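You operate a simulated robot arm through the tools that you are given. There is no shell and no other tool. Be economical: measure what you need, move in short steps, check, and stop when the job is done.

You are at the controls of a simulated robot arm. One attempt, no reset.

JOB
Fetch the bottle that says "feed b" from the wall bench top and stand it on the blue plate. Put the tube that says "T2" from the white rack in the round tub. Close the caps drawer. Shut the labels drawer. Put the label ring marked "F" from the table half by the wall bench on the black tile and the label ring that says "S" on the yellow plate. Fetch the rubber bulb and stand it on top of the flask on the island bench top. Put the scrubber bottle marked "S2" from the island bench top on the table half by the wall bench and the scrubber bottle that says "S3" on the narrow bench top. Put the large jug in the floor of the sink. Put the cap from the side bench top on the table half by the side bench. Lift the teal flap open. The order is free. Set down upright: bottle, rubber bulb, scrubber bottle, large jug.

It is judged by the outcome, as a careful person would: the job done as asked, and still so three seconds after it is handed in. It fails if anything else is knocked over, pushed out of place, dropped, spilled or broken. A push-on lid holds only when it is set on centred and level and pressed home; a screw cap is set on level and turned clockwise until tight.

ROBOT AND FRAMES
A 6-joint arm with a two-finger gripper on a trunk, on a base that drives. Base frame: it is fixed to the floor where the robot stands at the start and does not move with it; the origin is under the middle of the robot, x ahead of it, y to its left, z up; the surface under the hand at the start is at about z = 850. Readings come in mm, rad, newtons and seconds.
Its first joint turns from -2.897 to 2.897 rad. Places, roughly: black tile [-1000, 250, 750]; blue plate (7x7x1 cm) [1100, 400, 900]; bottle [1000, 0, 1000]; cap (6x6x3 cm) [-3000, 2300, 900]; caps drawer [600, -700, 700]; flask [-1750, -1750, 1000]; floor of the sink (42x26 cm) [-3060, -10640, 680]; label ring [-1000, 250, 750]; labels drawer [600, -1200, 700]; large jug [-1500, -3500, 1000]; narrow bench top [-3400, -1300, 800]; round tub (23x17x13 cm) [-1200, -2100, 900]; rubber bulb (5x5x9 cm) [-1500, -2000, 900]; scrubber bottle [-1500, -1750, 1000]; table half by the side bench [-1400, 400, 800]; table half by the wall bench [-900, 400, 800]; teal flap [-1200, -3300, 1100]; tube [750, -250, 1000]; yellow plate (7x7x1 cm) [-800, 100, 900]. Payload 2.54 kg.
Tool frame: the origin (TCP) lies between the finger pads and is the grasp point; the fingertips stand 30 mm ahead of it; z points along the fingers, y is the line along which they close. The gripper opens to 116 mm. The gripper's body begins 95 mm behind the TCP.
Orientation is that of the tool frame in the base frame, as [roll, pitch, yaw] about the fixed x, y, z axes, in that order (R = Rz(yaw) Ry(pitch) Rx(roll)). With the fingers straight down and closing along the base's y, the tool's x points along the base's -x, its y along +y and its z along -z.

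CONTROLS
- The arm moves only by the tool play_rows. Its argument "targets" is a list of rows, each an object of numbers (a shift or turn left out is 0, a gripper value left out holds the last): "wx", "wy", "wz": the turn, a rotation vector about the tool's x, y, z in units of 5 degrees (1.0 is 5 degrees); "dx", "dy", "dz": the shift along the tool's x, y, z in units of 25 mm (1.0 is 25 mm); "hand": the closure, from 0 (fully open) to 1 (shut). In form: [{"wx": .., "wy": .., "wz": .., "dx": .., "dy": .., "dz": .., "hand": ..}, ...]. A call has 1 to 8 rows; each row shifts and turns the commanded pose from where the row before left it, along the tool's axes as they then stand. A call with a number of a shift or a turn outside -1 to 1 is refused whole. A row lasts 0.2 s, in which the tool goes at most 50 mm and 0.15 rad; a call with a longer step from one row to the next is refused whole, and so is a gripper value outside its range. A pose out of reach is approached as far as the arm can. The call stops where the force on the tool passes 40 N (or 10 N more than at its start, if that is more) or the arm is blocked; 0.2 s more then pass. The fingers move at their own pace (about 72 mm/s each) and stop on an object; they squeeze with about 39 N. The grip force told is the motor's: it shows also when the fingers shut on nothing. Time passes only in rows, and 0.2 s behind the last, so rows that do not move let the fingers close. It gives the time, the measured TCP pose, the force on the tool (base axes), the opening and the grip force at its end, in the units of the frame above (readings bear some noise), with the torque about the TCP (base axes, N m) and any sound that the robot's microphone picked up.
- Cameras (640 x 400 px; columns grow to the right, rows downward): "scene" is now at [-88.2, 114.3, 1371]; the picture's right is [-0.84, -0.55, 0.00], its down [-0.51, 0.78, -0.36] and it looks along [0.20, -0.30, -0.93] (base axes); focal length 214 px, centre (320, 200). "wrist" rides on the gripper at [69, -15, -122] in the tool frame; the picture's right is [0.21, 0.98, 0.00], its down [-0.83, 0.18, -0.53] and it looks along [-0.52, 0.11, 0.85] (tool axes); focal length 251 px, centre (320, 200). There is no depth. A picture from a camera that has moved, and an enlarged one, comes with that camera's place and axes in the base frame and with its lens. The place of the scene camera against the robot may be out by one fixed shift of up to 18 mm in any direction.
- get_image(camera): a new picture of that camera. The clock stands still meanwhile.
- drive_base(legs): drives the robot by 1 to 6 legs, each [ahead, left, turn to the left] in mm, mm and rad, along the robot's own axes; the way and the turn of a leg run together, so that a leg with both is an arc; at most 1500 mm and 3.142 rad a leg. The arm and the cameras ride along, it lands a little off, and it stops where it bumps. It gives what a move gives.
- head_to(pan, tilt): turns the head with the scene camera to pan (to the left, within 2.094 rad either way) and tilt (down, from -0.506 to 1.204), counted from straight ahead of the robot. It gives what a move gives.
- enlarge(camera, box): a new picture of the part [left, top, right, bottom] of that camera's present view, enlarged. The clock stands still meanwhile.
- sign_off(): hands the job in; it is judged then, once.

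Work in short steps. Places have to be worked out from the pictures, the camera data and where the tool is seen: move nearer, look again, correct. Check each grasp and each placing, and mend what went wrong. You have 535 turns and 306 pictures in all, those below and enlarged ones among them. Open the gripper and draw the arm clear of the work before you hand the job in, unless the task says otherwise; then end with one line.

The tools are called after "Emit:" as a command line: name --argument value ..., lists and objects as JSON in quotes. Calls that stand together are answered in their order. play_rows: Moves the arm, as the interface text tells. Its arguments: {"type":"object","properties":{"targets":{"type":"array"}},"required":["targets"]} The other tools are called the same way: drive_base (legs) drives the base; head_to (pan, tilt) turns the head that bears the scene camera; get_image (camera) takes a picture; enlarge (camera, box) takes an enlarged picture of a part of a camera's view; sign_off () hands the job in.

At the start:

```text
clock: 0.0
tool_pos: [676.0, -21.2, 1130.5]
ee_rot: [-3.14, 0.0, 3.14]
wrist_force: [-0.2, -0.1, -0.4]
torque: [0.0, -0.02, 0.03]
gripper_width: 116.2
gripper_force: 0.0
robot x, y, heading: [-2.7, 0.5, 0.003]
head pan, tilt: [-0.995, 1.201]
```

scene: 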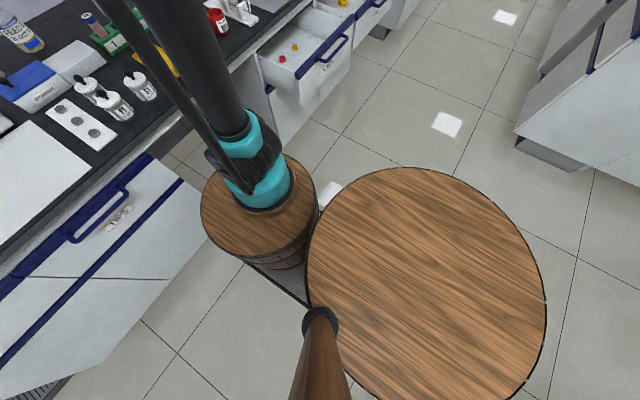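
wrist: 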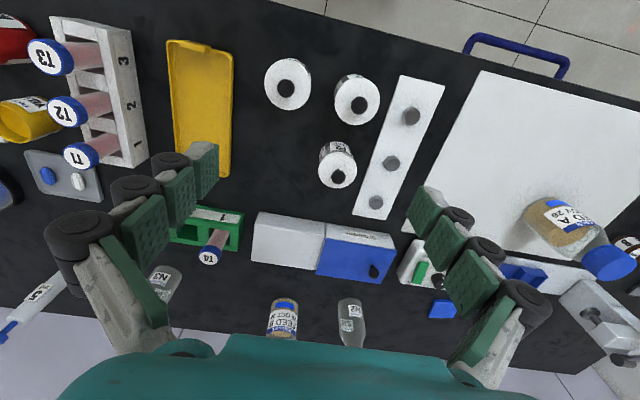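

I start by surveying the wall bench with the scene camera straight ahead.

Emit:
head_to --pan 0 --tilt 0.7

Emit:
get_image --camera "scene"

Emit:
head_to --pan 1.0 --tilt 0.7

Emit:
get_image --camera "scene"

Emit:
head_to --pan -0.9 --tilt 0.7

Emit:
get_image --camera "scene"

Emit:
head_to --pan 2.09 --tilt 0.6

Emit:
get_image --camera "scene"

Emit:
head_to --pan -2.09 --tilt 0.5

Emit:
get_image --camera "scene"

```text
clock: 1.3
tool_pos: [677.1, -21.7, 1130.6]
ee_rot: [-3.141, 0.0, -3.141]
wrist_force: [0.4, 0.2, 0.9]
torque: [0.01, -0.03, 0.01]
gripper_width: 115.9
gripper_force: 0.0
robot x, y, heading: [-0.3, -3.9, -0.0]
head pan, tilt: [0.0, 0.7]
```

```text
303 pictures are left
camera scene: at [-33.7, 161.1, 1406.9], right [0.0, -1.0, 0.0], down [-0.64, 0.0, -0.76], along [0.76, 0.0, -0.64], focal length 214 px, centre (320, 200)
```

scene: 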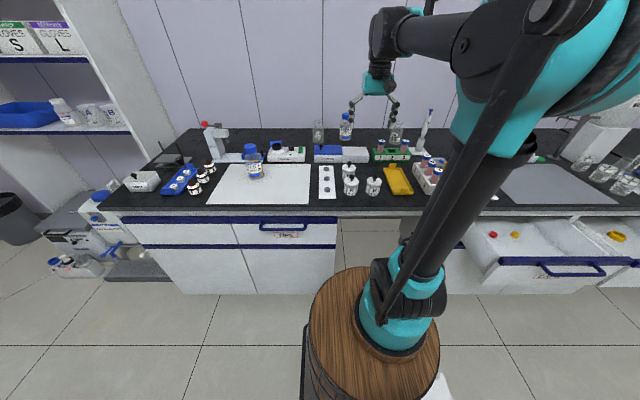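

```text
clock: 2.5
tool_pos: [676.2, -21.6, 1130.6]
ee_rot: [-3.141, 0.0, 3.14]
wrist_force: [-0.1, -0.6, 0.0]
torque: [0.01, -0.01, -0.01]
gripper_width: 116.0
gripper_force: 0.0
robot x, y, heading: [-2.2, -1.3, 0.0]
head pan, tilt: [1.0, 0.7]
```

```text
302 pictures are left
camera scene: at [-72.7, 232.6, 1407.0], right [0.84, -0.54, 0.0], down [-0.35, -0.54, -0.76], along [0.41, 0.64, -0.64], focal length 214 px, centre (320, 200)
```

scene: 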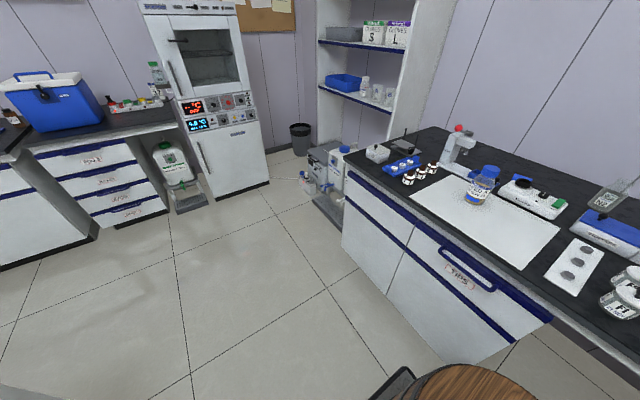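

```text
clock: 4.4
tool_pos: [676.2, -20.7, 1130.8]
ee_rot: [-3.14, -0.001, -3.141]
wrist_force: [-0.5, 0.0, -0.1]
torque: [0.01, 0.03, 0.01]
gripper_width: 116.0
gripper_force: 0.0
robot x, y, heading: [-6.4, 0.2, 0.005]
head pan, tilt: [-0.901, 0.7]
```

```text
301 pictures are left
camera scene: at [-65.8, 94.6, 1407.0], right [-0.78, -0.62, 0.0], down [-0.4, 0.5, -0.76], along [0.48, -0.6, -0.64], focal length 214 px, centre (320, 200)
```

scene: 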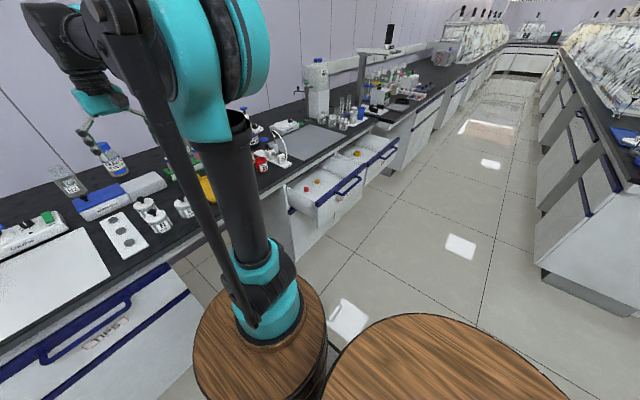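

```text
clock: 7.0
tool_pos: [676.4, -22.0, 1130.6]
ee_rot: [-3.142, 0.0, 3.14]
wrist_force: [0.7, 0.2, 0.1]
torque: [0.02, -0.04, 0.01]
gripper_width: 115.9
gripper_force: 0.0
robot x, y, heading: [2.3, -0.5, 0.005]
head pan, tilt: [2.089, 0.6]
```

```text
300 pictures are left
camera scene: at [-162.4, 238.0, 1415.6], right [0.87, 0.5, 0.0], down [0.28, -0.49, -0.83], along [-0.41, 0.72, -0.56], focal length 214 px, centre (320, 200)
```

scene: 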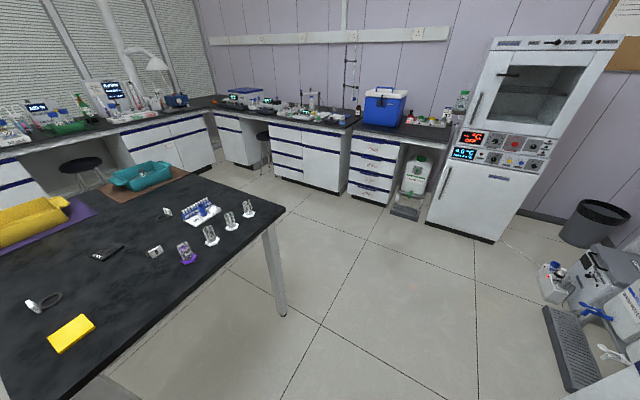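

```text
clock: 10.4
tool_pos: [676.1, -21.1, 1131.1]
ee_rot: [-3.14, 0.0, -3.14]
wrist_force: [0.0, -0.2, 0.6]
torque: [0.02, 0.0, 0.01]
gripper_width: 116.0
gripper_force: 0.1
robot x, y, heading: [1.0, -0.7, -0.003]
head pan, tilt: [-2.089, 0.499]
```

```text
299 pictures are left
camera scene: at [-163.7, 82.1, 1424.7], right [-0.87, 0.5, 0.0], down [0.24, 0.42, -0.88], along [-0.43, -0.76, -0.48], focal length 214 px, centre (320, 200)
```

scene: 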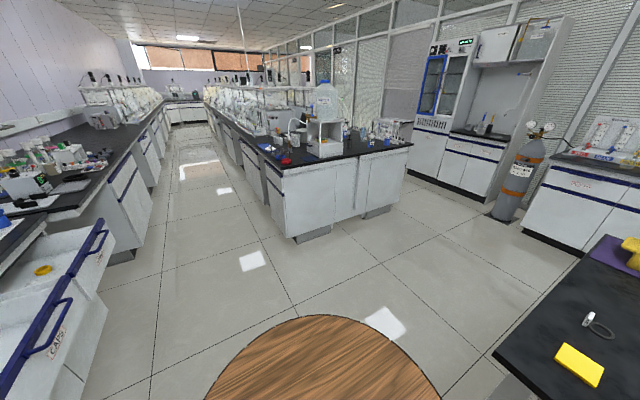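

Emit:
enlarge --camera "wrist" --box '[0, 150, 400, 350]'

Emit:
head_to --pan 0 --tilt 0.5

Emit:
enlarge --camera "scene" --box '[150, 130, 390, 280]'

Emit:
enlarge --camera "scene" --box '[380, 130, 640, 292]'

```text
1.60 times, centred on (200, 250) of wrist
camera zoom: at [608.5, -36.2, 1251.8], right [-0.21, 0.98, 0.0], down [0.83, 0.18, 0.53], along [0.52, 0.11, -0.85], focal length 402 px, centre (512, 120)
```

zoom: 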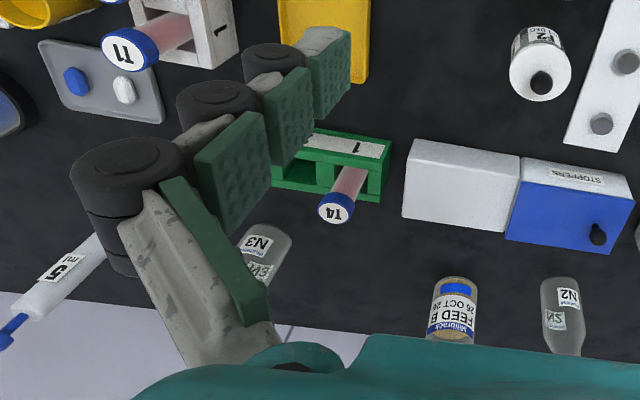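

```text
clock: 12.4
tool_pos: [677.2, -21.3, 1130.4]
ee_rot: [3.141, 0.001, -3.14]
wrist_force: [0.5, -0.9, 0.4]
torque: [-0.01, -0.01, 0.03]
gripper_width: 115.8
gripper_force: 0.1
robot x, y, heading: [1.4, -1.7, 0.003]
head pan, tilt: [0.0, 0.499]
```

```text
2.67 times, centred on (270, 205) of scene
camera zoom: at [-27.7, 161.1, 1424.7], right [0.0, -1.0, 0.0], down [-0.48, 0.0, -0.88], along [0.88, 0.0, -0.48], focal length 572 px, centre (453, 187)
```

zoom: 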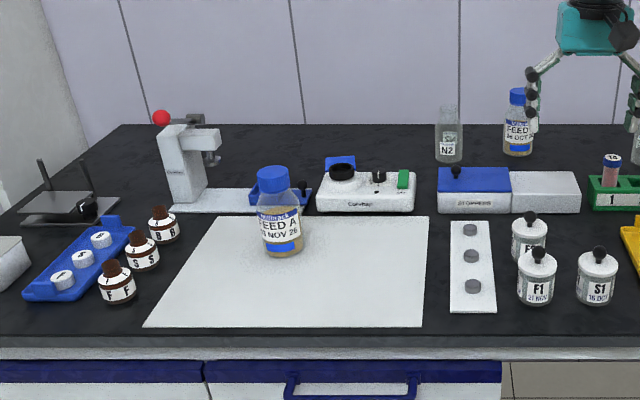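

```text
2.46 times, centred on (510, 211) of scene
camera zoom: at [-27.7, 161.1, 1424.7], right [0.0, -1.0, 0.0], down [-0.48, 0.0, -0.88], along [0.88, 0.0, -0.48], focal length 528 px, centre (-148, 173)
```

zoom: 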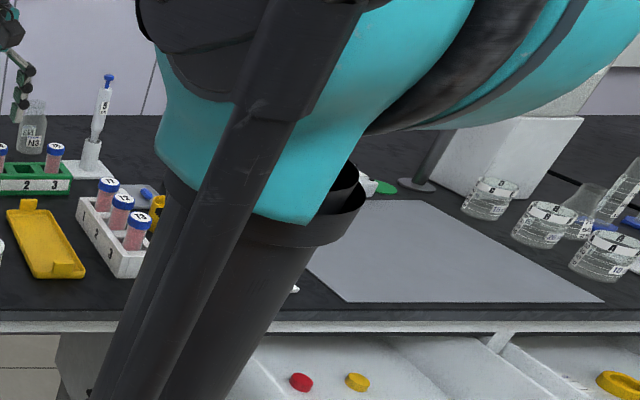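

FEED B stands near (1190, 5) against the wall and the blue plate near (1120, 410). Driving ahead so they come into reach.

Emit:
drive_base --legs '[[200, 0, 0]]'

Emit:
head_to --pan 0 --tilt 0.8

Emit:
get_image --camera "scene"

Emit:
get_image --camera "wrist"

```text
clock: 14.1
tool_pos: [847.9, -15.8, 1129.2]
ee_rot: [3.141, -0.001, -3.128]
wrist_force: [-0.2, -0.9, 0.9]
torque: [0.02, 0.02, 0.0]
gripper_width: 115.6
gripper_force: 0.1
robot x, y, heading: [169.0, -6.0, 0.018]
head pan, tilt: [0.0, 0.499]
stopped in leg 1: the robot was blocked; the commanded pose is now the measured one
```

```text
clock: 14.9
tool_pos: [847.4, -14.8, 1130.4]
ee_rot: [3.14, 0.001, -3.128]
wrist_force: [0.6, 0.9, 0.0]
torque: [0.01, -0.03, 0.01]
gripper_width: 116.0
gripper_force: 0.2
robot x, y, heading: [172.3, -2.3, 0.016]
head pan, tilt: [0.0, 0.799]
```

```text
295 pictures are left
camera scene: at [130.2, 156.4, 1398.8], right [0.01, -1.0, 0.0], down [-0.72, -0.01, -0.7], along [0.7, 0.01, -0.72], focal length 214 px, centre (320, 200)
```

scene: 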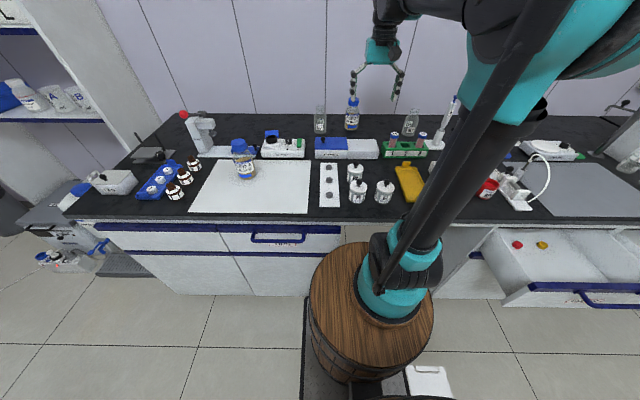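

```text
294 pictures are left
camera wrist: at [779.4, -31.6, 1251.7], right [-0.23, 0.97, 0.0], down [0.82, 0.19, 0.53], along [0.52, 0.12, -0.85], focal length 251 px, centre (320, 200)
```

wrist: 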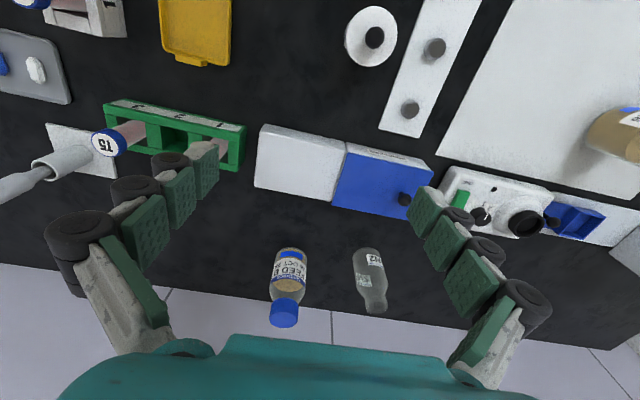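

The base is blocked at x≈172 so the bottle (~1190, -5) is at the edge; I tilt the tool forward about 45° to extend reach.

Emit:
play_rows --targets '[{"wy": -1}, {"wy": -1}, {"wy": -1}, {"wy": -1}, {"wy": -1}, {"wy": -1}, {"wy": -1}, {"wy": -1}]'

Emit:
play_rows --targets '[{"wy": -1}, {"dz": 0.8, "dx": -0.5}, {"dz": 0.8, "dx": -0.5}, {"dz": 0.8, "dx": -0.5}, {"dz": 0.8, "dx": -0.5}, {"dz": 0.8, "dx": -0.5}]'

Emit:
get_image --camera "wrist"

```text
clock: 16.7
tool_pos: [848.2, -14.9, 1131.4]
ee_rot: [3.141, 0.7, -3.126]
wrist_force: [-0.3, 0.7, 0.2]
torque: [0.01, 0.01, 0.0]
gripper_width: 115.9
gripper_force: 0.0
robot x, y, heading: [171.8, -1.1, 0.012]
head pan, tilt: [0.0, 0.799]
```

```text
clock: 18.1
tool_pos: [961.3, -12.3, 1104.4]
ee_rot: [-3.141, 0.785, -3.128]
wrist_force: [-1.0, 0.2, 1.1]
torque: [0.01, 0.0, 0.0]
gripper_width: 115.8
gripper_force: 0.0
robot x, y, heading: [170.3, -0.9, 0.014]
head pan, tilt: [0.0, 0.799]
```

```text
293 pictures are left
camera wrist: at [828.3, -30.4, 1140.8], right [-0.17, 0.97, -0.15], down [0.2, 0.18, 0.96], along [0.96, 0.13, -0.23], focal length 251 px, centre (320, 200)
```

wrist: 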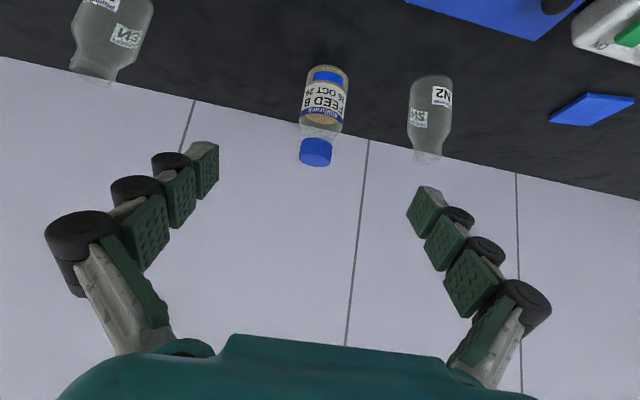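

Bottle centre at about (1196, 2), about 68 mm wide, 140 tall. Advancing along the tool axis.

Emit:
play_rows --targets '[{"dz": 1, "dx": -0.1, "dy": 0.05}, {"dz": 1, "dx": -0.1, "dy": 0.05}, {"dz": 1, "dx": -0.1, "dy": 0.05}, {"dz": 1, "dx": -0.1, "dy": 0.05}, {"dz": 1, "dx": -0.1, "dy": 0.05}, {"dz": 1, "dx": -0.1, "dy": 0.05}, {"dz": 1, "dx": -0.1, "dy": 0.05}]'

Emit:
get_image --camera "wrist"

```text
clock: 19.7
tool_pos: [1099.4, -3.5, 991.4]
ee_rot: [3.141, 0.784, -3.128]
wrist_force: [-1.1, 0.1, -0.2]
torque: [0.0, 0.0, -0.05]
gripper_width: 116.0
gripper_force: 0.0
robot x, y, heading: [170.7, -1.2, 0.019]
head pan, tilt: [0.0, 0.799]
```

```text
292 pictures are left
camera wrist: at [964.5, -20.3, 1029.4], right [-0.17, 0.97, -0.15], down [0.2, 0.18, 0.96], along [0.96, 0.13, -0.23], focal length 251 px, centre (320, 200)
```

wrist: 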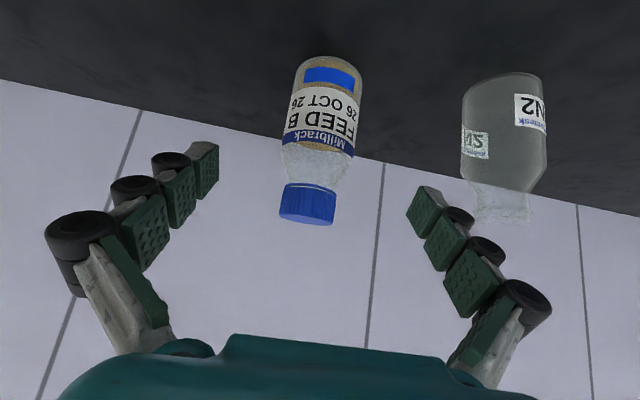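

Bottle centre refined to about (1186, 0). Final approach and grip.

Emit:
play_rows --targets '[{"dz": 0.94, "dx": -0.05, "dy": 0.02}, {"dz": 0.94, "dx": -0.05, "dy": 0.02}, {"dz": 0.94, "dx": -0.05, "dy": 0.02}, {"dz": 0.94, "dx": -0.05, "dy": 0.02}, {"dz": 0.94, "dx": -0.05, "dy": 0.02}]'

Emit:
get_image --camera "wrist"

```text
clock: 20.9
tool_pos: [1186.2, -0.8, 914.3]
ee_rot: [-3.141, 0.785, -3.127]
wrist_force: [-0.5, 0.1, 0.3]
torque: [0.0, -0.01, 0.01]
gripper_width: 116.0
gripper_force: 0.0
robot x, y, heading: [170.5, -3.5, 0.012]
head pan, tilt: [0.0, 0.799]
```

```text
291 pictures are left
camera wrist: at [1052.2, -17.2, 951.1], right [-0.17, 0.97, -0.15], down [0.2, 0.18, 0.96], along [0.96, 0.13, -0.23], focal length 251 px, centre (320, 200)
```

wrist: 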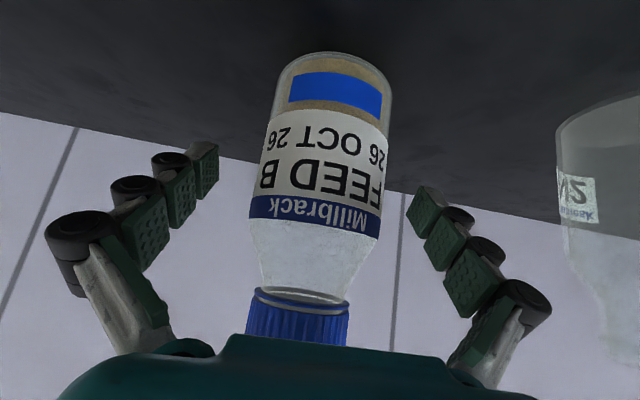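

Between the fingers; close.

Emit:
play_rows --targets '[{"hand": 1}, {"hand": 1}, {"hand": 1}, {"hand": 1}]'

Emit:
get_image --camera "wrist"

```text
clock: 21.9
tool_pos: [1187.8, -0.8, 915.4]
ee_rot: [3.141, 0.784, -3.128]
wrist_force: [-1.1, -1.0, 2.0]
torque: [-0.11, -0.01, -0.07]
gripper_width: 68.1
gripper_force: 38.9
robot x, y, heading: [168.6, -2.5, 0.014]
head pan, tilt: [0.0, 0.799]
```

```text
290 pictures are left
camera wrist: at [1052.3, -17.2, 951.1], right [-0.17, 0.97, -0.15], down [0.2, 0.18, 0.96], along [0.96, 0.13, -0.23], focal length 251 px, centre (320, 200)
```

wrist: 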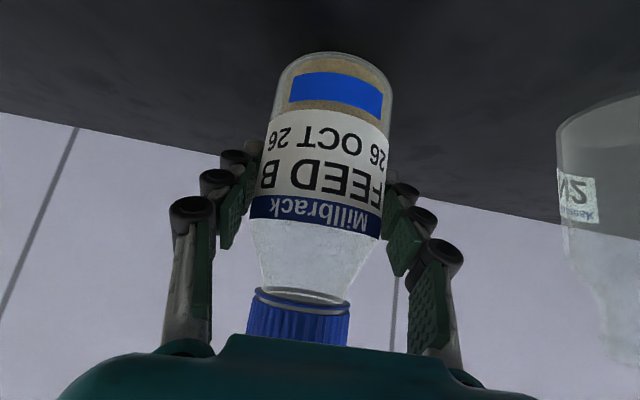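

Grasped. Lift 180 mm straight up and look at the blue plate.

Emit:
play_rows --targets '[{"dz": -0.65, "dx": -0.65}, {"dz": -0.65, "dx": -0.65}, {"dz": -0.65, "dx": -0.65}, {"dz": -0.65, "dx": -0.65}, {"dz": -0.65, "dx": -0.65}, {"dz": -0.65, "dx": -0.65}, {"dz": -0.65, "dx": -0.65}, {"dz": -0.65, "dx": -0.65}]'

Emit:
head_to --pan 0.2 --tilt 0.5

Emit:
enlarge --camera "scene" --box '[220, 100, 460, 250]'

Emit:
get_image --camera "wrist"

```text
clock: 23.7
tool_pos: [1185.2, 0.4, 1097.1]
ee_rot: [3.14, 0.784, -3.126]
wrist_force: [-0.4, 0.5, -4.7]
torque: [-0.02, -0.04, 0.02]
gripper_width: 68.2
gripper_force: 38.6
robot x, y, heading: [168.5, -1.8, 0.016]
head pan, tilt: [0.0, 0.799]
```

```text
clock: 24.5
tool_pos: [1184.8, -0.5, 1096.4]
ee_rot: [3.141, 0.784, -3.128]
wrist_force: [0.2, -0.3, -3.7]
torque: [0.0, 0.0, 0.0]
gripper_width: 68.2
gripper_force: 38.9
robot x, y, heading: [171.7, -6.6, 0.012]
head pan, tilt: [0.201, 0.499]
```

```text
2.67 times, centred on (340, 175) of scene
camera zoom: at [138.6, 174.6, 1424.6], right [0.21, -0.98, 0.0], down [-0.47, -0.1, -0.88], along [0.86, 0.19, -0.48], focal length 572 px, centre (267, 267)
```

zoom: 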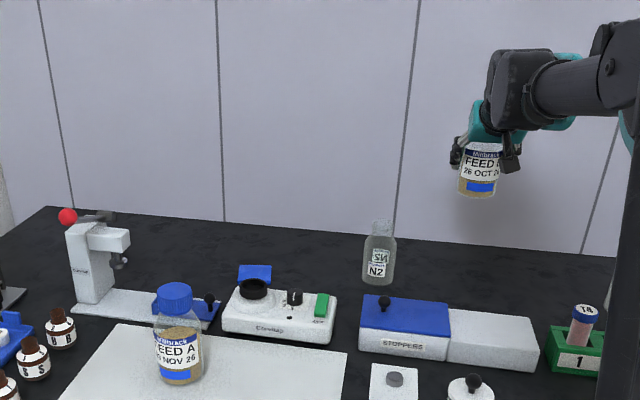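

```text
288 pictures are left
camera wrist: at [1051.0, -17.0, 1133.7], right [-0.17, 0.97, -0.15], down [0.2, 0.18, 0.96], along [0.96, 0.13, -0.23], focal length 251 px, centre (320, 200)
```

wrist: 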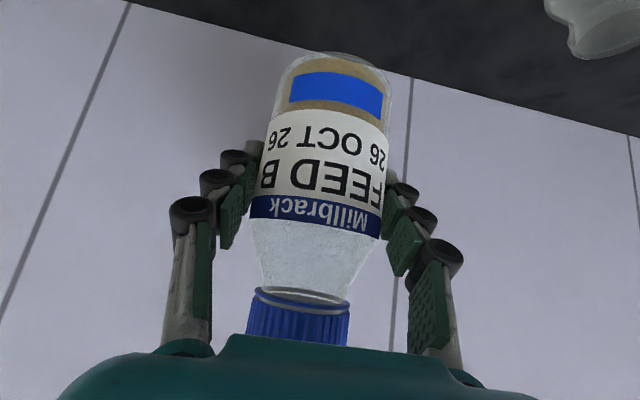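

Bottle held upright. Yaw the tool left ~22° about vertical, then move toward the plate, staying high.

Emit:
play_rows --targets '[{"dz": -0.7, "dx": 0.7}, {"dz": -0.7, "dx": 0.7}, {"dz": -0.7, "dx": 0.7}, {"wx": -0.65, "wz": -0.65}, {"wx": -0.65, "wz": -0.65}, {"wx": -0.65, "wz": -0.65}, {"wx": -0.65, "wz": -0.65}, {"wx": -0.65, "wz": -0.65}]'

```text
clock: 26.3
tool_pos: [1111.0, 0.2, 1096.3]
ee_rot: [3.141, 0.785, -2.724]
wrist_force: [0.5, -0.2, -0.4]
torque: [-0.06, 0.0, 0.01]
gripper_width: 0.0
gripper_force: 28.6
robot x, y, heading: [172.9, -2.7, 0.007]
head pan, tilt: [0.201, 0.499]
```

The gripper reads empty: the bottle slipped. Look immediately.

Emit:
get_image --camera "scene"

Emit:
get_image --camera "wrist"

```text
287 pictures are left
camera scene: at [138.3, 174.7, 1424.7], right [0.21, -0.98, 0.0], down [-0.47, -0.1, -0.88], along [0.86, 0.19, -0.48], focal length 214 px, centre (320, 200)
```

scene: 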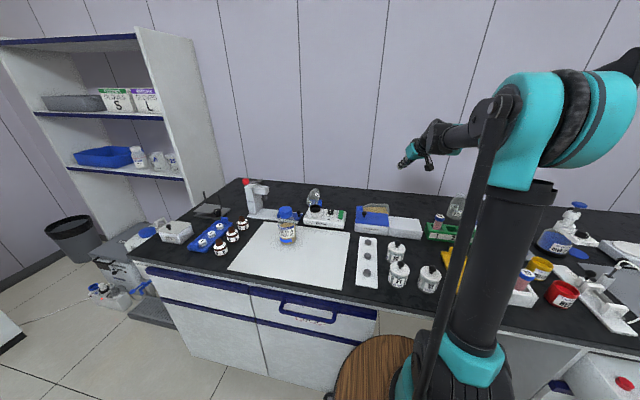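

```text
286 pictures are left
camera wrist: at [994.8, -68.9, 1133.9], right [-0.53, 0.83, -0.15], down [0.12, 0.25, 0.96], along [0.84, 0.5, -0.23], focal length 251 px, centre (320, 200)
```

wrist: 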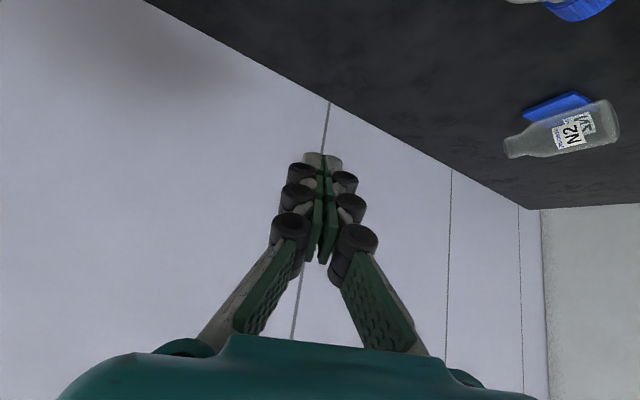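

Emit:
enlarge --camera "scene" --box '[260, 170, 460, 295]'

Emit:
enlarge --camera "wrist" --box '[400, 0, 640, 150]'

```text
3.20 times, centred on (360, 232) of scene
camera zoom: at [138.3, 174.7, 1424.7], right [0.21, -0.98, 0.0], down [-0.47, -0.1, -0.88], along [0.86, 0.19, -0.48], focal length 686 px, centre (192, 96)
```

zoom: 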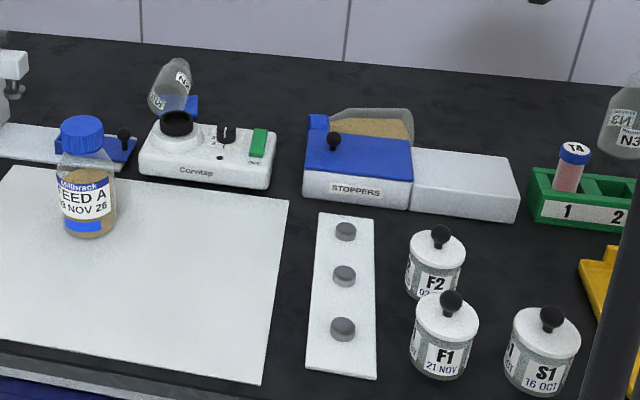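

```text
2.67 times, centred on (520, 75) of wrist
camera zoom: at [994.8, -68.9, 1133.9], right [-0.53, 0.83, -0.15], down [0.12, 0.25, 0.96], along [0.84, 0.5, -0.23], focal length 670 px, centre (-213, 533)
```

zoom: 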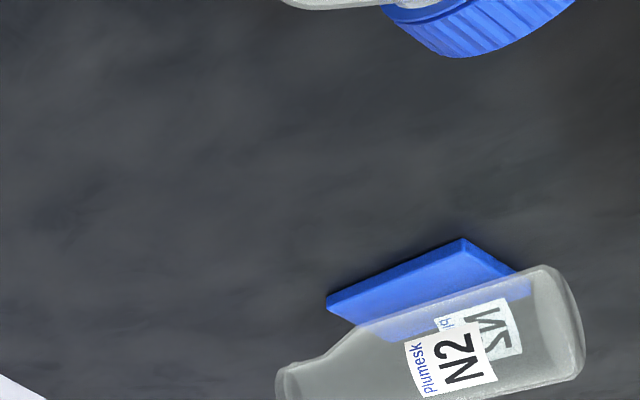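

FEED B lies on its side behind the STOPPERS box and N2 was knocked onto the plate area. I'll recover both: back away and set the tool vertical to see them from above.

Emit:
play_rows --targets '[{"dz": -0.7, "dx": 0.4, "hand": 0.0}, {"dz": -0.7, "dx": 0.4}, {"dz": -0.7, "dx": 0.4}, {"wx": 0.65, "wz": 0.65, "dz": -0.7, "dx": 0.4}, {"wx": 0.65, "wz": 0.65}, {"wx": 0.65, "wz": 0.65}, {"wx": 0.65, "wz": 0.65}, {"wx": 0.65, "wz": 0.65}]'

Emit:
play_rows --targets '[{"wy": 1}, {"wy": 1}, {"wy": 1}, {"wy": 1}, {"wy": 1}, {"wy": 1}, {"wy": 1}, {"wy": 1}]'

Emit:
play_rows --targets '[{"wy": 1}, {"dy": 1}, {"dy": 1}, {"dy": 1}, {"dy": 1}]'

Emit:
get_image --camera "wrist"

```text
clock: 28.1
tool_pos: [1040.4, -32.4, 1118.3]
ee_rot: [3.141, 0.785, -3.13]
wrist_force: [-0.3, -0.3, -0.7]
torque: [-0.01, 0.0, 0.02]
gripper_width: 116.1
gripper_force: 0.1
robot x, y, heading: [168.4, -3.3, 0.02]
head pan, tilt: [0.201, 0.499]
```

```text
clock: 29.9
tool_pos: [1040.6, -31.5, 1118.2]
ee_rot: [-3.142, 0.086, -3.127]
wrist_force: [-0.5, -0.2, 0.0]
torque: [0.01, -0.05, 0.01]
gripper_width: 115.8
gripper_force: 0.0
robot x, y, heading: [172.3, 2.7, 0.011]
head pan, tilt: [0.201, 0.499]
```

```text
clock: 31.1
tool_pos: [1036.6, 67.2, 1118.4]
ee_rot: [-3.141, 0.0, -3.128]
wrist_force: [0.1, -0.2, -0.1]
torque: [0.02, -0.01, -0.02]
gripper_width: 115.9
gripper_force: 0.1
robot x, y, heading: [169.1, -3.1, 0.009]
head pan, tilt: [0.201, 0.499]
```

```text
283 pictures are left
camera wrist: at [970.3, 51.4, 1240.1], right [-0.23, 0.97, 0.0], down [0.82, 0.19, 0.53], along [0.52, 0.12, -0.85], focal length 251 px, centre (320, 200)
```

wrist: 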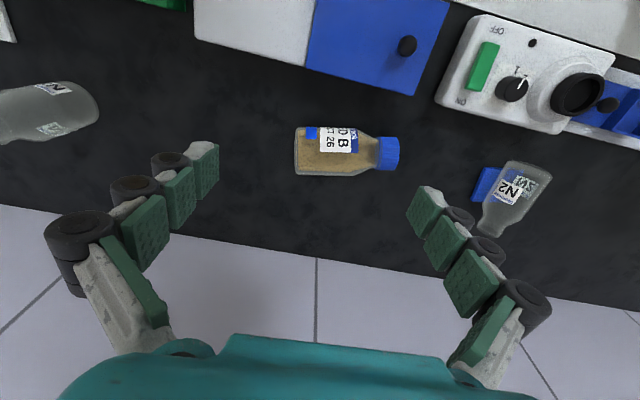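

FEED B lies with its base at ~(1111, 49) and cap at ~(1081, 197), intact. I'll rotate the tool so the fingers close across it, tilted 45° from the cap side, so a 90° roll stands it up.

Emit:
play_rows --targets '[{"wz": 1}, {"wz": 1}, {"wz": 1}, {"wz": 1}, {"wz": 1}, {"wz": 1}, {"wz": 1}, {"wz": 1}]'

Emit:
play_rows --targets '[{"wz": 1}, {"wz": 1}, {"wz": 1}, {"wz": 1}, {"wz": 1}, {"wz": 1}, {"wz": 1}, {"wz": 0.7}]'

Emit:
play_rows --targets '[{"wy": -1}, {"wy": -1}, {"wy": -1}, {"wy": -1}, {"wy": -1}, {"wy": -1}, {"wy": -1}, {"wy": -1}]'

Emit:
play_rows --targets '[{"wy": -1}]'

Emit:
get_image --camera "wrist"

```text
clock: 32.9
tool_pos: [1038.1, 68.1, 1117.4]
ee_rot: [-3.14, -0.001, 2.458]
wrist_force: [-0.5, -0.1, 0.5]
torque: [0.03, 0.03, -0.01]
gripper_width: 116.1
gripper_force: 0.1
robot x, y, heading: [171.3, -4.7, 0.013]
head pan, tilt: [0.201, 0.499]
```

```text
clock: 34.7
tool_pos: [1039.0, 68.2, 1118.6]
ee_rot: [3.14, 0.0, 1.786]
wrist_force: [0.5, 0.4, -0.1]
torque: [0.0, -0.03, 0.03]
gripper_width: 116.2
gripper_force: 0.1
robot x, y, heading: [167.1, -2.5, 0.018]
head pan, tilt: [0.201, 0.499]
```

```text
clock: 36.5
tool_pos: [1038.9, 67.9, 1118.6]
ee_rot: [3.14, 0.699, 1.785]
wrist_force: [0.0, 0.1, -0.6]
torque: [0.01, 0.03, 0.02]
gripper_width: 116.1
gripper_force: 0.1
robot x, y, heading: [169.9, -3.6, 0.015]
head pan, tilt: [0.201, 0.499]
```

```text
clock: 36.9
tool_pos: [1038.3, 68.4, 1118.2]
ee_rot: [3.141, 0.787, 1.785]
wrist_force: [0.0, -0.2, 0.2]
torque: [0.02, 0.04, 0.0]
gripper_width: 116.1
gripper_force: 0.0
robot x, y, heading: [171.5, -3.8, 0.012]
head pan, tilt: [0.201, 0.499]
```

```text
282 pictures are left
camera wrist: at [996.1, 196.6, 1154.8], right [0.92, 0.36, -0.15], down [0.22, -0.16, 0.96], along [0.32, -0.92, -0.23], focal length 251 px, centre (320, 200)
```

wrist: 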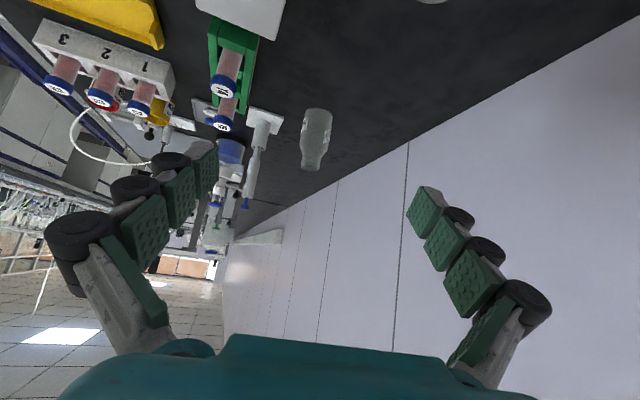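

Moving to a pre-grasp position up-left of the bottle.

Emit:
play_rows --targets '[{"dx": 0.888, "dy": 0.335, "dz": 0.136}, {"dx": 0.888, "dy": 0.335, "dz": 0.136}, {"dx": 0.888, "dy": 0.335, "dz": 0.136}, {"dx": 0.888, "dy": 0.335, "dz": 0.136}, {"dx": 0.888, "dy": 0.335, "dz": 0.136}, {"dx": 0.888, "dy": 0.335, "dz": 0.136}, {"dx": 0.888, "dy": 0.335, "dz": 0.136}, {"dx": 0.888, "dy": 0.335, "dz": 0.136}]'

Emit:
get_image --camera "wrist"

```text
clock: 38.7
tool_pos: [1080.9, 185.4, 972.2]
ee_rot: [-3.141, 0.787, 1.785]
wrist_force: [0.0, 0.1, 0.4]
torque: [0.03, -0.04, -0.02]
gripper_width: 116.0
gripper_force: 0.0
robot x, y, heading: [169.9, -2.4, 0.015]
head pan, tilt: [0.201, 0.499]
```

```text
281 pictures are left
camera wrist: at [1038.7, 314.8, 1010.0], right [0.92, 0.36, -0.15], down [0.22, -0.16, 0.96], along [0.32, -0.92, -0.23], focal length 251 px, centre (320, 200)
```

wrist: 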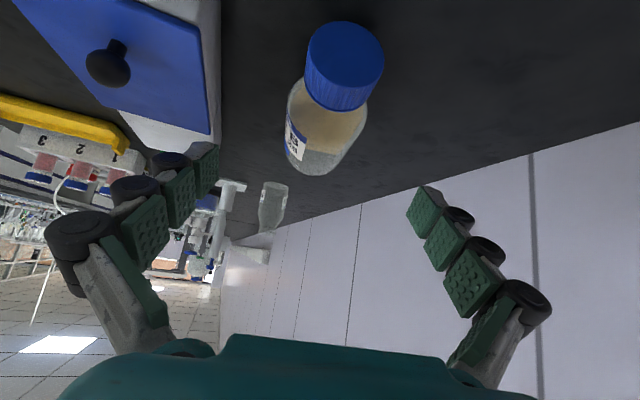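

Emit:
play_rows --targets '[{"dz": 0.786, "dx": 0.01, "dy": 0.023}, {"dz": 0.786, "dx": 0.01, "dy": 0.023}, {"dz": 0.786, "dx": 0.01, "dy": 0.023}, {"dz": 0.786, "dx": 0.01, "dy": 0.023}, {"dz": 0.786, "dx": 0.01, "dy": 0.023}, {"dz": 0.786, "dx": 0.01, "dy": 0.023}]'

Emit:
get_image --camera "wrist"

Emit:
enlarge --camera "scene" --box '[260, 140, 460, 265]'

```text
clock: 40.1
tool_pos: [1102.9, 107.0, 888.8]
ee_rot: [-3.14, 0.785, 1.789]
wrist_force: [0.1, 1.4, 1.2]
torque: [-0.02, 0.01, 0.02]
gripper_width: 116.1
gripper_force: 0.0
robot x, y, heading: [170.2, -1.9, 0.018]
head pan, tilt: [0.201, 0.499]
```

```text
280 pictures are left
camera wrist: at [1060.1, 235.0, 925.4], right [0.92, 0.36, -0.15], down [0.22, -0.16, 0.96], along [0.32, -0.92, -0.23], focal length 251 px, centre (320, 200)
```

wrist: 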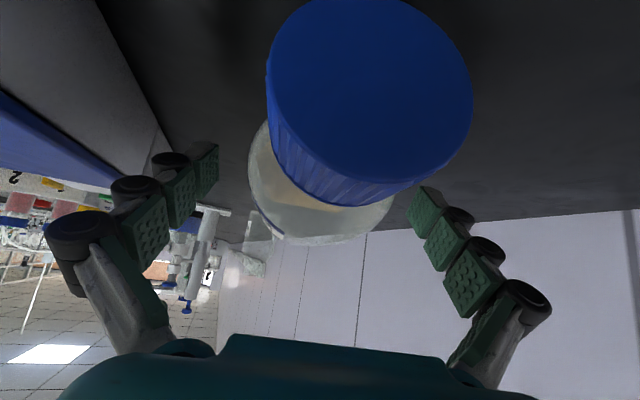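

```text
3.20 times, centred on (360, 202) of scene
camera zoom: at [138.3, 174.8, 1424.7], right [0.21, -0.98, 0.0], down [-0.47, -0.1, -0.88], along [0.86, 0.19, -0.48], focal length 686 px, centre (192, 192)
```

zoom: 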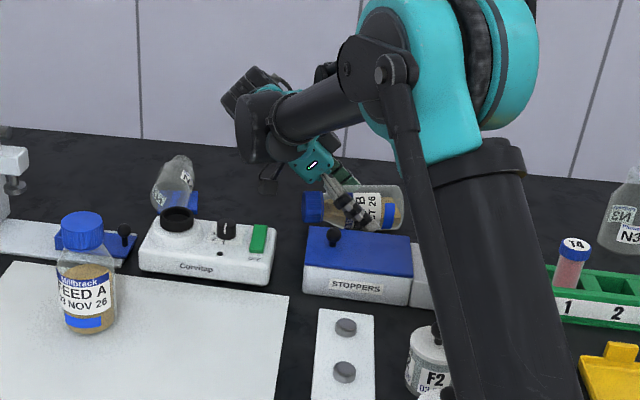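

Fingers bracket the bottle body. Closing.

Emit:
play_rows --targets '[{"hand": 1}, {"hand": 1}, {"hand": 1}, {"hand": 1}, {"hand": 1}]'

Emit:
play_rows --targets '[{"dx": -0.3, "dz": -0.3}, {"dx": -0.3, "dz": -0.3}, {"dx": -0.3, "dz": -0.3}, {"dx": -0.3, "dz": -0.3}]'

Emit:
get_image --camera "wrist"

```text
clock: 41.3
tool_pos: [1102.9, 105.2, 888.9]
ee_rot: [-3.141, 0.786, 1.785]
wrist_force: [0.3, 0.0, 1.4]
torque: [-0.01, -0.02, 0.03]
gripper_width: 67.4
gripper_force: 38.8
robot x, y, heading: [172.3, -2.3, 0.014]
head pan, tilt: [0.201, 0.499]
```

```text
clock: 42.3
tool_pos: [1103.3, 106.7, 930.9]
ee_rot: [-3.141, 0.786, 1.786]
wrist_force: [0.1, -0.5, -3.9]
torque: [-0.07, 0.0, 0.0]
gripper_width: 67.6
gripper_force: 38.2
robot x, y, heading: [171.8, -7.4, 0.019]
head pan, tilt: [0.201, 0.499]
```

```text
278 pictures are left
camera wrist: at [1060.4, 235.2, 967.7], right [0.92, 0.36, -0.15], down [0.22, -0.16, 0.96], along [0.32, -0.92, -0.23], focal length 251 px, centre (320, 200)
```

wrist: 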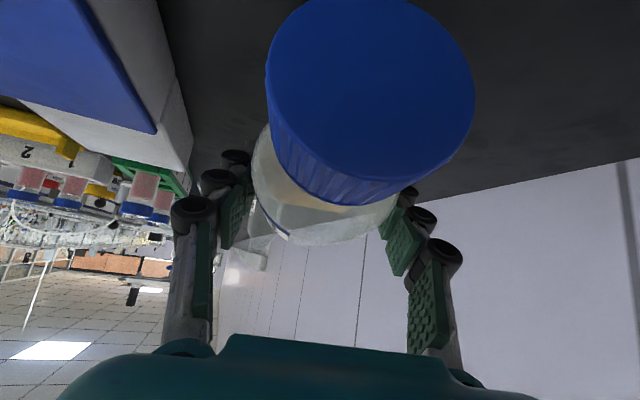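

Held firmly. Lift a bit more and roll it upright slowly.

Emit:
play_rows --targets '[{"dx": -0.35, "dz": -0.35}, {"dx": -0.35, "dz": -0.35}, {"dx": -0.35, "dz": -0.35}, {"dx": -0.35, "dz": -0.35}, {"wy": 0.4}, {"wy": 0.5}, {"wy": 0.6}, {"wy": 0.6}]'

Emit:
play_rows --targets '[{"wy": 0.6}, {"wy": 0.6}, {"wy": 0.6}, {"wy": 0.6}, {"wy": 0.6}, {"wy": 0.6}, {"wy": 0.6}, {"wy": 0.6}]'

Emit:
play_rows --targets '[{"wy": 0.6}, {"wy": 0.6}, {"wy": 0.6}, {"wy": 0.6}, {"wy": 0.6}, {"wy": 0.6}, {"wy": 0.6}, {"wy": 0.6}]'

Emit:
play_rows --targets '[{"wy": 0.6}, {"wy": 0.6}, {"wy": 0.6}, {"wy": 0.6}, {"wy": 0.6}, {"wy": 0.6}, {"wy": 0.6}, {"wy": 0.6}]'

Emit:
enlarge --camera "scene" --box '[260, 140, 460, 265]'

Emit:
get_image --camera "wrist"

```text
clock: 44.1
tool_pos: [1102.6, 105.2, 981.1]
ee_rot: [-3.141, 0.603, 1.787]
wrist_force: [0.8, 0.6, -4.9]
torque: [-0.04, 0.02, -0.01]
gripper_width: 67.7
gripper_force: 39.4
robot x, y, heading: [169.6, -4.5, 0.016]
head pan, tilt: [0.201, 0.499]
```

```text
clock: 45.9
tool_pos: [1103.2, 105.2, 981.6]
ee_rot: [-3.141, 0.185, 1.787]
wrist_force: [0.3, -0.6, -4.0]
torque: [-0.05, -0.01, -0.01]
gripper_width: 67.5
gripper_force: 39.0
robot x, y, heading: [167.7, -3.4, 0.01]
head pan, tilt: [0.201, 0.499]
```

```text
clock: 47.7
tool_pos: [1102.8, 105.7, 981.3]
ee_rot: [3.141, -0.235, 1.784]
wrist_force: [-0.4, 0.3, -3.9]
torque: [-0.08, -0.03, 0.01]
gripper_width: 67.9
gripper_force: 38.7
robot x, y, heading: [168.9, -4.1, 0.012]
head pan, tilt: [0.201, 0.499]
```

```text
clock: 49.5
tool_pos: [1103.0, 106.1, 982.5]
ee_rot: [3.141, -0.656, 1.788]
wrist_force: [0.5, 0.5, -2.7]
torque: [0.0, 0.0, 0.01]
gripper_width: 67.8
gripper_force: 38.6
robot x, y, heading: [175.1, -6.7, 0.017]
head pan, tilt: [0.201, 0.499]
```

```text
3.20 times, centred on (360, 202) of scene
camera zoom: at [138.5, 174.7, 1424.7], right [0.21, -0.98, 0.0], down [-0.47, -0.1, -0.88], along [0.86, 0.19, -0.48], focal length 686 px, centre (192, 192)
```

zoom: 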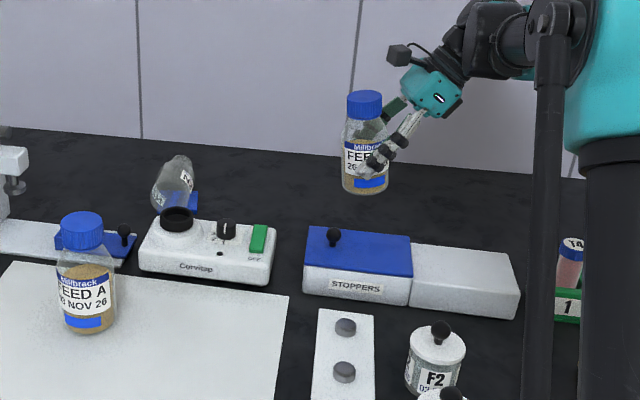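

```text
276 pictures are left
camera wrist: at [1093.3, 84.1, 1119.2], right [0.92, 0.38, 0.13], down [0.39, -0.92, -0.08], along [0.09, 0.12, -0.99], focal length 251 px, centre (320, 200)
```

wrist: 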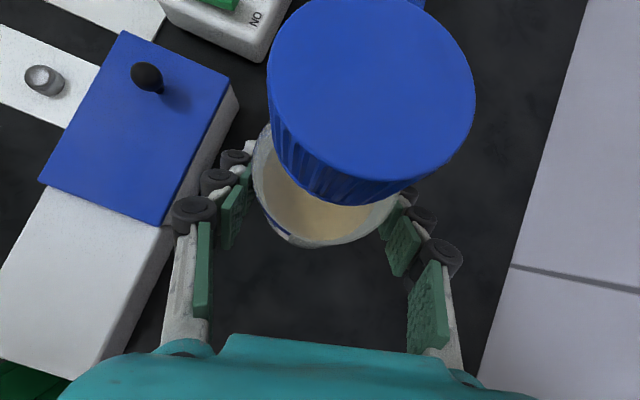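

Nearly upright. N2 blocks the plate, so I'll finish the roll and stand FEED B temporarily on clear bench near (1110, 20).

Emit:
play_rows --targets '[{"wy": 0.5}, {"wy": 0.5}, {"wy": 0.5}, {"dx": -0.5, "dz": -0.5, "dy": -0.09}, {"dx": -0.5, "dz": -0.5, "dy": -0.09}, {"dx": -0.5, "dz": -0.5, "dy": -0.09}, {"dx": -0.5, "dz": -0.5, "dy": -0.09}, {"dx": -0.4, "dz": -0.4, "dy": -0.09}]'

Emit:
play_rows --targets '[{"dx": -0.35, "dz": 0.35}, {"dx": -0.35, "dz": 0.35}, {"dx": -0.35, "dz": 0.35}, {"dx": -0.35, "dz": 0.35}, {"dx": -0.35, "dz": 0.35}]'

Emit:
enlarge --camera "scene" --box '[300, 140, 460, 240]'

```text
clock: 51.3
tool_pos: [1110.2, 20.4, 980.2]
ee_rot: [3.141, -0.785, 1.787]
wrist_force: [-0.6, 0.9, -3.7]
torque: [-0.02, -0.02, 0.01]
gripper_width: 67.8
gripper_force: 38.8
robot x, y, heading: [170.8, -5.0, 0.018]
head pan, tilt: [0.201, 0.499]
```

```text
clock: 52.5
tool_pos: [1109.9, 20.2, 917.6]
ee_rot: [3.141, -0.784, 1.787]
wrist_force: [0.2, 0.3, -4.6]
torque: [0.03, -0.05, 0.0]
gripper_width: 67.7
gripper_force: 38.6
robot x, y, heading: [166.3, -2.8, 0.018]
head pan, tilt: [0.201, 0.499]
```

```text
4.00 times, centred on (380, 190) of scene
camera zoom: at [138.5, 174.6, 1424.7], right [0.21, -0.98, 0.0], down [-0.47, -0.1, -0.88], along [0.86, 0.19, -0.48], focal length 858 px, centre (80, 240)
```

zoom: 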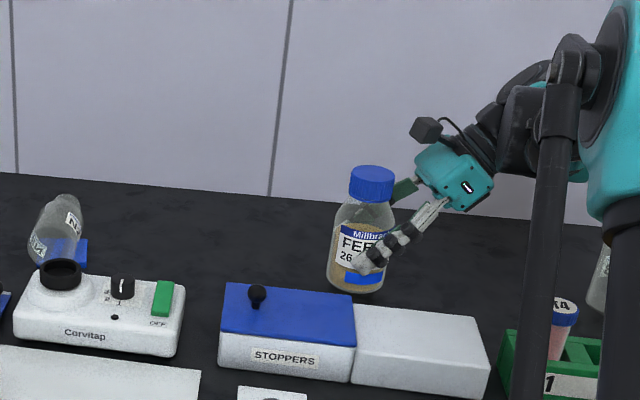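

Not yet on the bench; lowering in small steps.

Emit:
play_rows --targets '[{"dx": -0.12, "dz": 0.12}, {"dx": -0.12, "dz": 0.12}]'

Emit:
play_rows --targets '[{"dx": -0.08, "dz": 0.08}, {"dx": -0.08, "dz": 0.08}]'

Emit:
play_rows --targets '[{"dx": -0.05, "dz": 0.05}, {"dx": -0.05, "dz": 0.05}]'

```text
clock: 53.1
tool_pos: [1109.9, 20.5, 910.1]
ee_rot: [-3.141, -0.786, 1.787]
wrist_force: [0.6, -0.6, -4.5]
torque: [-0.04, 0.0, 0.01]
gripper_width: 67.7
gripper_force: 39.0
robot x, y, heading: [168.7, -0.6, 0.011]
head pan, tilt: [0.201, 0.499]
```

```text
clock: 53.7
tool_pos: [1109.8, 21.0, 905.4]
ee_rot: [3.139, -0.786, 1.787]
wrist_force: [7.7, 2.4, 20.6]
torque: [0.35, -0.12, 0.0]
gripper_width: 67.4
gripper_force: 39.2
robot x, y, heading: [168.2, -8.6, 0.011]
head pan, tilt: [0.201, 0.499]
```

```text
clock: 54.3
tool_pos: [1110.5, 19.6, 902.0]
ee_rot: [3.141, -0.785, 1.788]
wrist_force: [7.0, 3.3, 21.4]
torque: [0.37, -0.1, -0.02]
gripper_width: 67.9
gripper_force: 38.7
robot x, y, heading: [169.6, -6.6, 0.017]
head pan, tilt: [0.201, 0.499]
```

Bottle is on the bench. Releasing.

Emit:
play_rows --targets '[{"dx": 0.05, "dz": -0.05, "hand": 0.6}, {"hand": 0.3}, {"hand": 0}, {"hand": 0}]'

Emit:
play_rows --targets '[{"dz": -0.8}, {"dz": -0.8}, {"dz": -0.8}, {"dz": -0.8}, {"dz": -0.8}, {"dz": -0.8}, {"dz": -0.8}]'

Emit:
enlarge --camera "scene" --box '[260, 140, 460, 265]'

Emit:
get_image --camera "wrist"

```text
clock: 55.3
tool_pos: [1110.5, 20.5, 902.7]
ee_rot: [3.141, -0.785, 1.787]
wrist_force: [0.3, 0.5, 0.0]
torque: [0.01, -0.03, 0.0]
gripper_width: 116.0
gripper_force: 0.1
robot x, y, heading: [172.4, -6.0, 0.014]
head pan, tilt: [0.201, 0.499]
```

```text
clock: 56.9
tool_pos: [1131.6, -75.4, 1002.2]
ee_rot: [3.141, -0.785, 1.785]
wrist_force: [-0.6, 0.7, 0.0]
torque: [-0.02, 0.01, 0.0]
gripper_width: 116.0
gripper_force: 0.1
robot x, y, heading: [172.2, -5.8, 0.012]
head pan, tilt: [0.201, 0.499]
```

```text
3.20 times, centred on (360, 202) of scene
camera zoom: at [138.4, 174.6, 1424.7], right [0.21, -0.98, 0.0], down [-0.47, -0.1, -0.88], along [0.86, 0.19, -0.48], focal length 686 px, centre (192, 192)
```

zoom: 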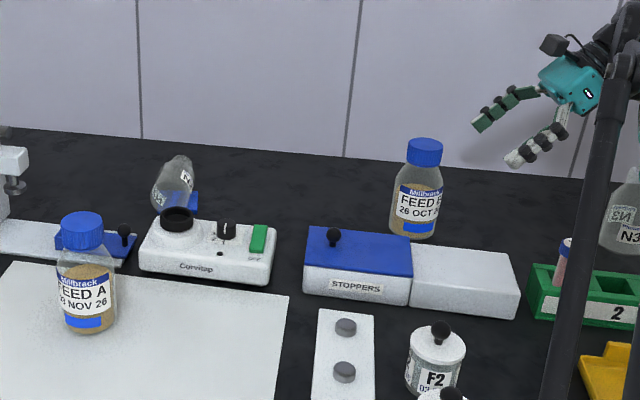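

```text
273 pictures are left
camera wrist: at [1125.8, -115.4, 1136.7], right [0.92, 0.36, 0.15], down [0.38, -0.9, -0.21], along [0.06, 0.25, -0.97], focal length 251 px, centre (320, 200)
```

wrist: 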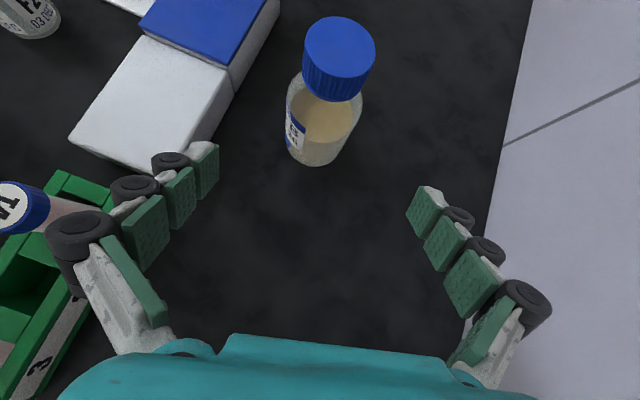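

FEED B stands safely. Next raise/untilt the arm, then shift the base left ~250 mm so N2, the plate and FEED B are within vertical reach.

Emit:
play_rows --targets '[{"dx": 0.7, "dz": -0.7}, {"dx": 0.7, "dz": -0.7}, {"dx": 0.7, "dz": -0.7}, {"dx": 0.7, "dz": -0.7}, {"dx": 0.7, "dz": -0.7}, {"dx": 0.7, "dz": -0.7}, {"wy": -1}, {"wy": -1}]'

Emit:
play_rows --targets '[{"wy": -1}, {"wy": -1}, {"wy": -1}, {"wy": -1}, {"wy": -1}, {"wy": -1}, {"wy": -1}]'

Emit:
play_rows --targets '[{"dy": -1}, {"dy": -1}, {"dy": -1}, {"dy": -1}, {"dy": -1}, {"dy": -1}, {"dy": -1}, {"dy": -1}]'

Emit:
drive_base --legs '[[-40, 0, 0], [0, 250, 0], [60, 0, 0]]'

Emit:
get_image --camera "wrist"

```text
clock: 58.7
tool_pos: [1130.6, -75.4, 1150.0]
ee_rot: [3.141, -0.609, 1.786]
wrist_force: [-0.3, -0.2, 0.0]
torque: [0.04, 0.02, 0.01]
gripper_width: 116.2
gripper_force: 0.1
robot x, y, heading: [171.0, -8.0, 0.021]
head pan, tilt: [0.201, 0.499]
```

```text
clock: 60.3
tool_pos: [1131.0, -76.7, 1150.2]
ee_rot: [-3.141, 0.001, 1.786]
wrist_force: [-0.9, 0.1, -0.1]
torque: [0.02, 0.04, 0.0]
gripper_width: 116.0
gripper_force: 0.1
robot x, y, heading: [170.1, -5.2, 0.015]
head pan, tilt: [0.201, 0.499]
```

```text
clock: 62.1
tool_pos: [935.3, -118.3, 1150.3]
ee_rot: [3.14, -0.001, 1.787]
wrist_force: [-0.2, 0.6, -0.2]
torque: [-0.01, 0.01, -0.01]
gripper_width: 116.1
gripper_force: 0.1
robot x, y, heading: [171.0, -1.7, 0.017]
head pan, tilt: [0.201, 0.499]
```

```text
clock: 65.0
tool_pos: [930.9, 130.9, 1150.7]
ee_rot: [3.141, 0.001, 1.78]
wrist_force: [0.1, -0.3, -0.2]
torque: [0.02, -0.04, 0.0]
gripper_width: 115.9
gripper_force: 0.1
robot x, y, heading: [166.3, 249.9, 0.009]
head pan, tilt: [0.201, 0.499]
```

```text
272 pictures are left
camera wrist: at [903.7, 196.3, 1271.7], right [0.91, 0.41, 0.0], down [0.35, -0.77, 0.53], along [0.22, -0.49, -0.85], focal length 251 px, centre (320, 200)
```

wrist: 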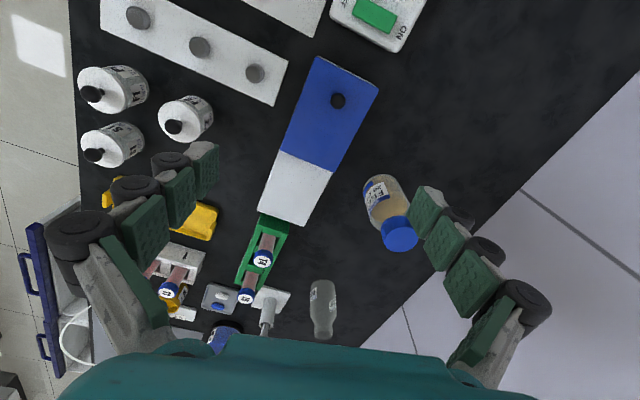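

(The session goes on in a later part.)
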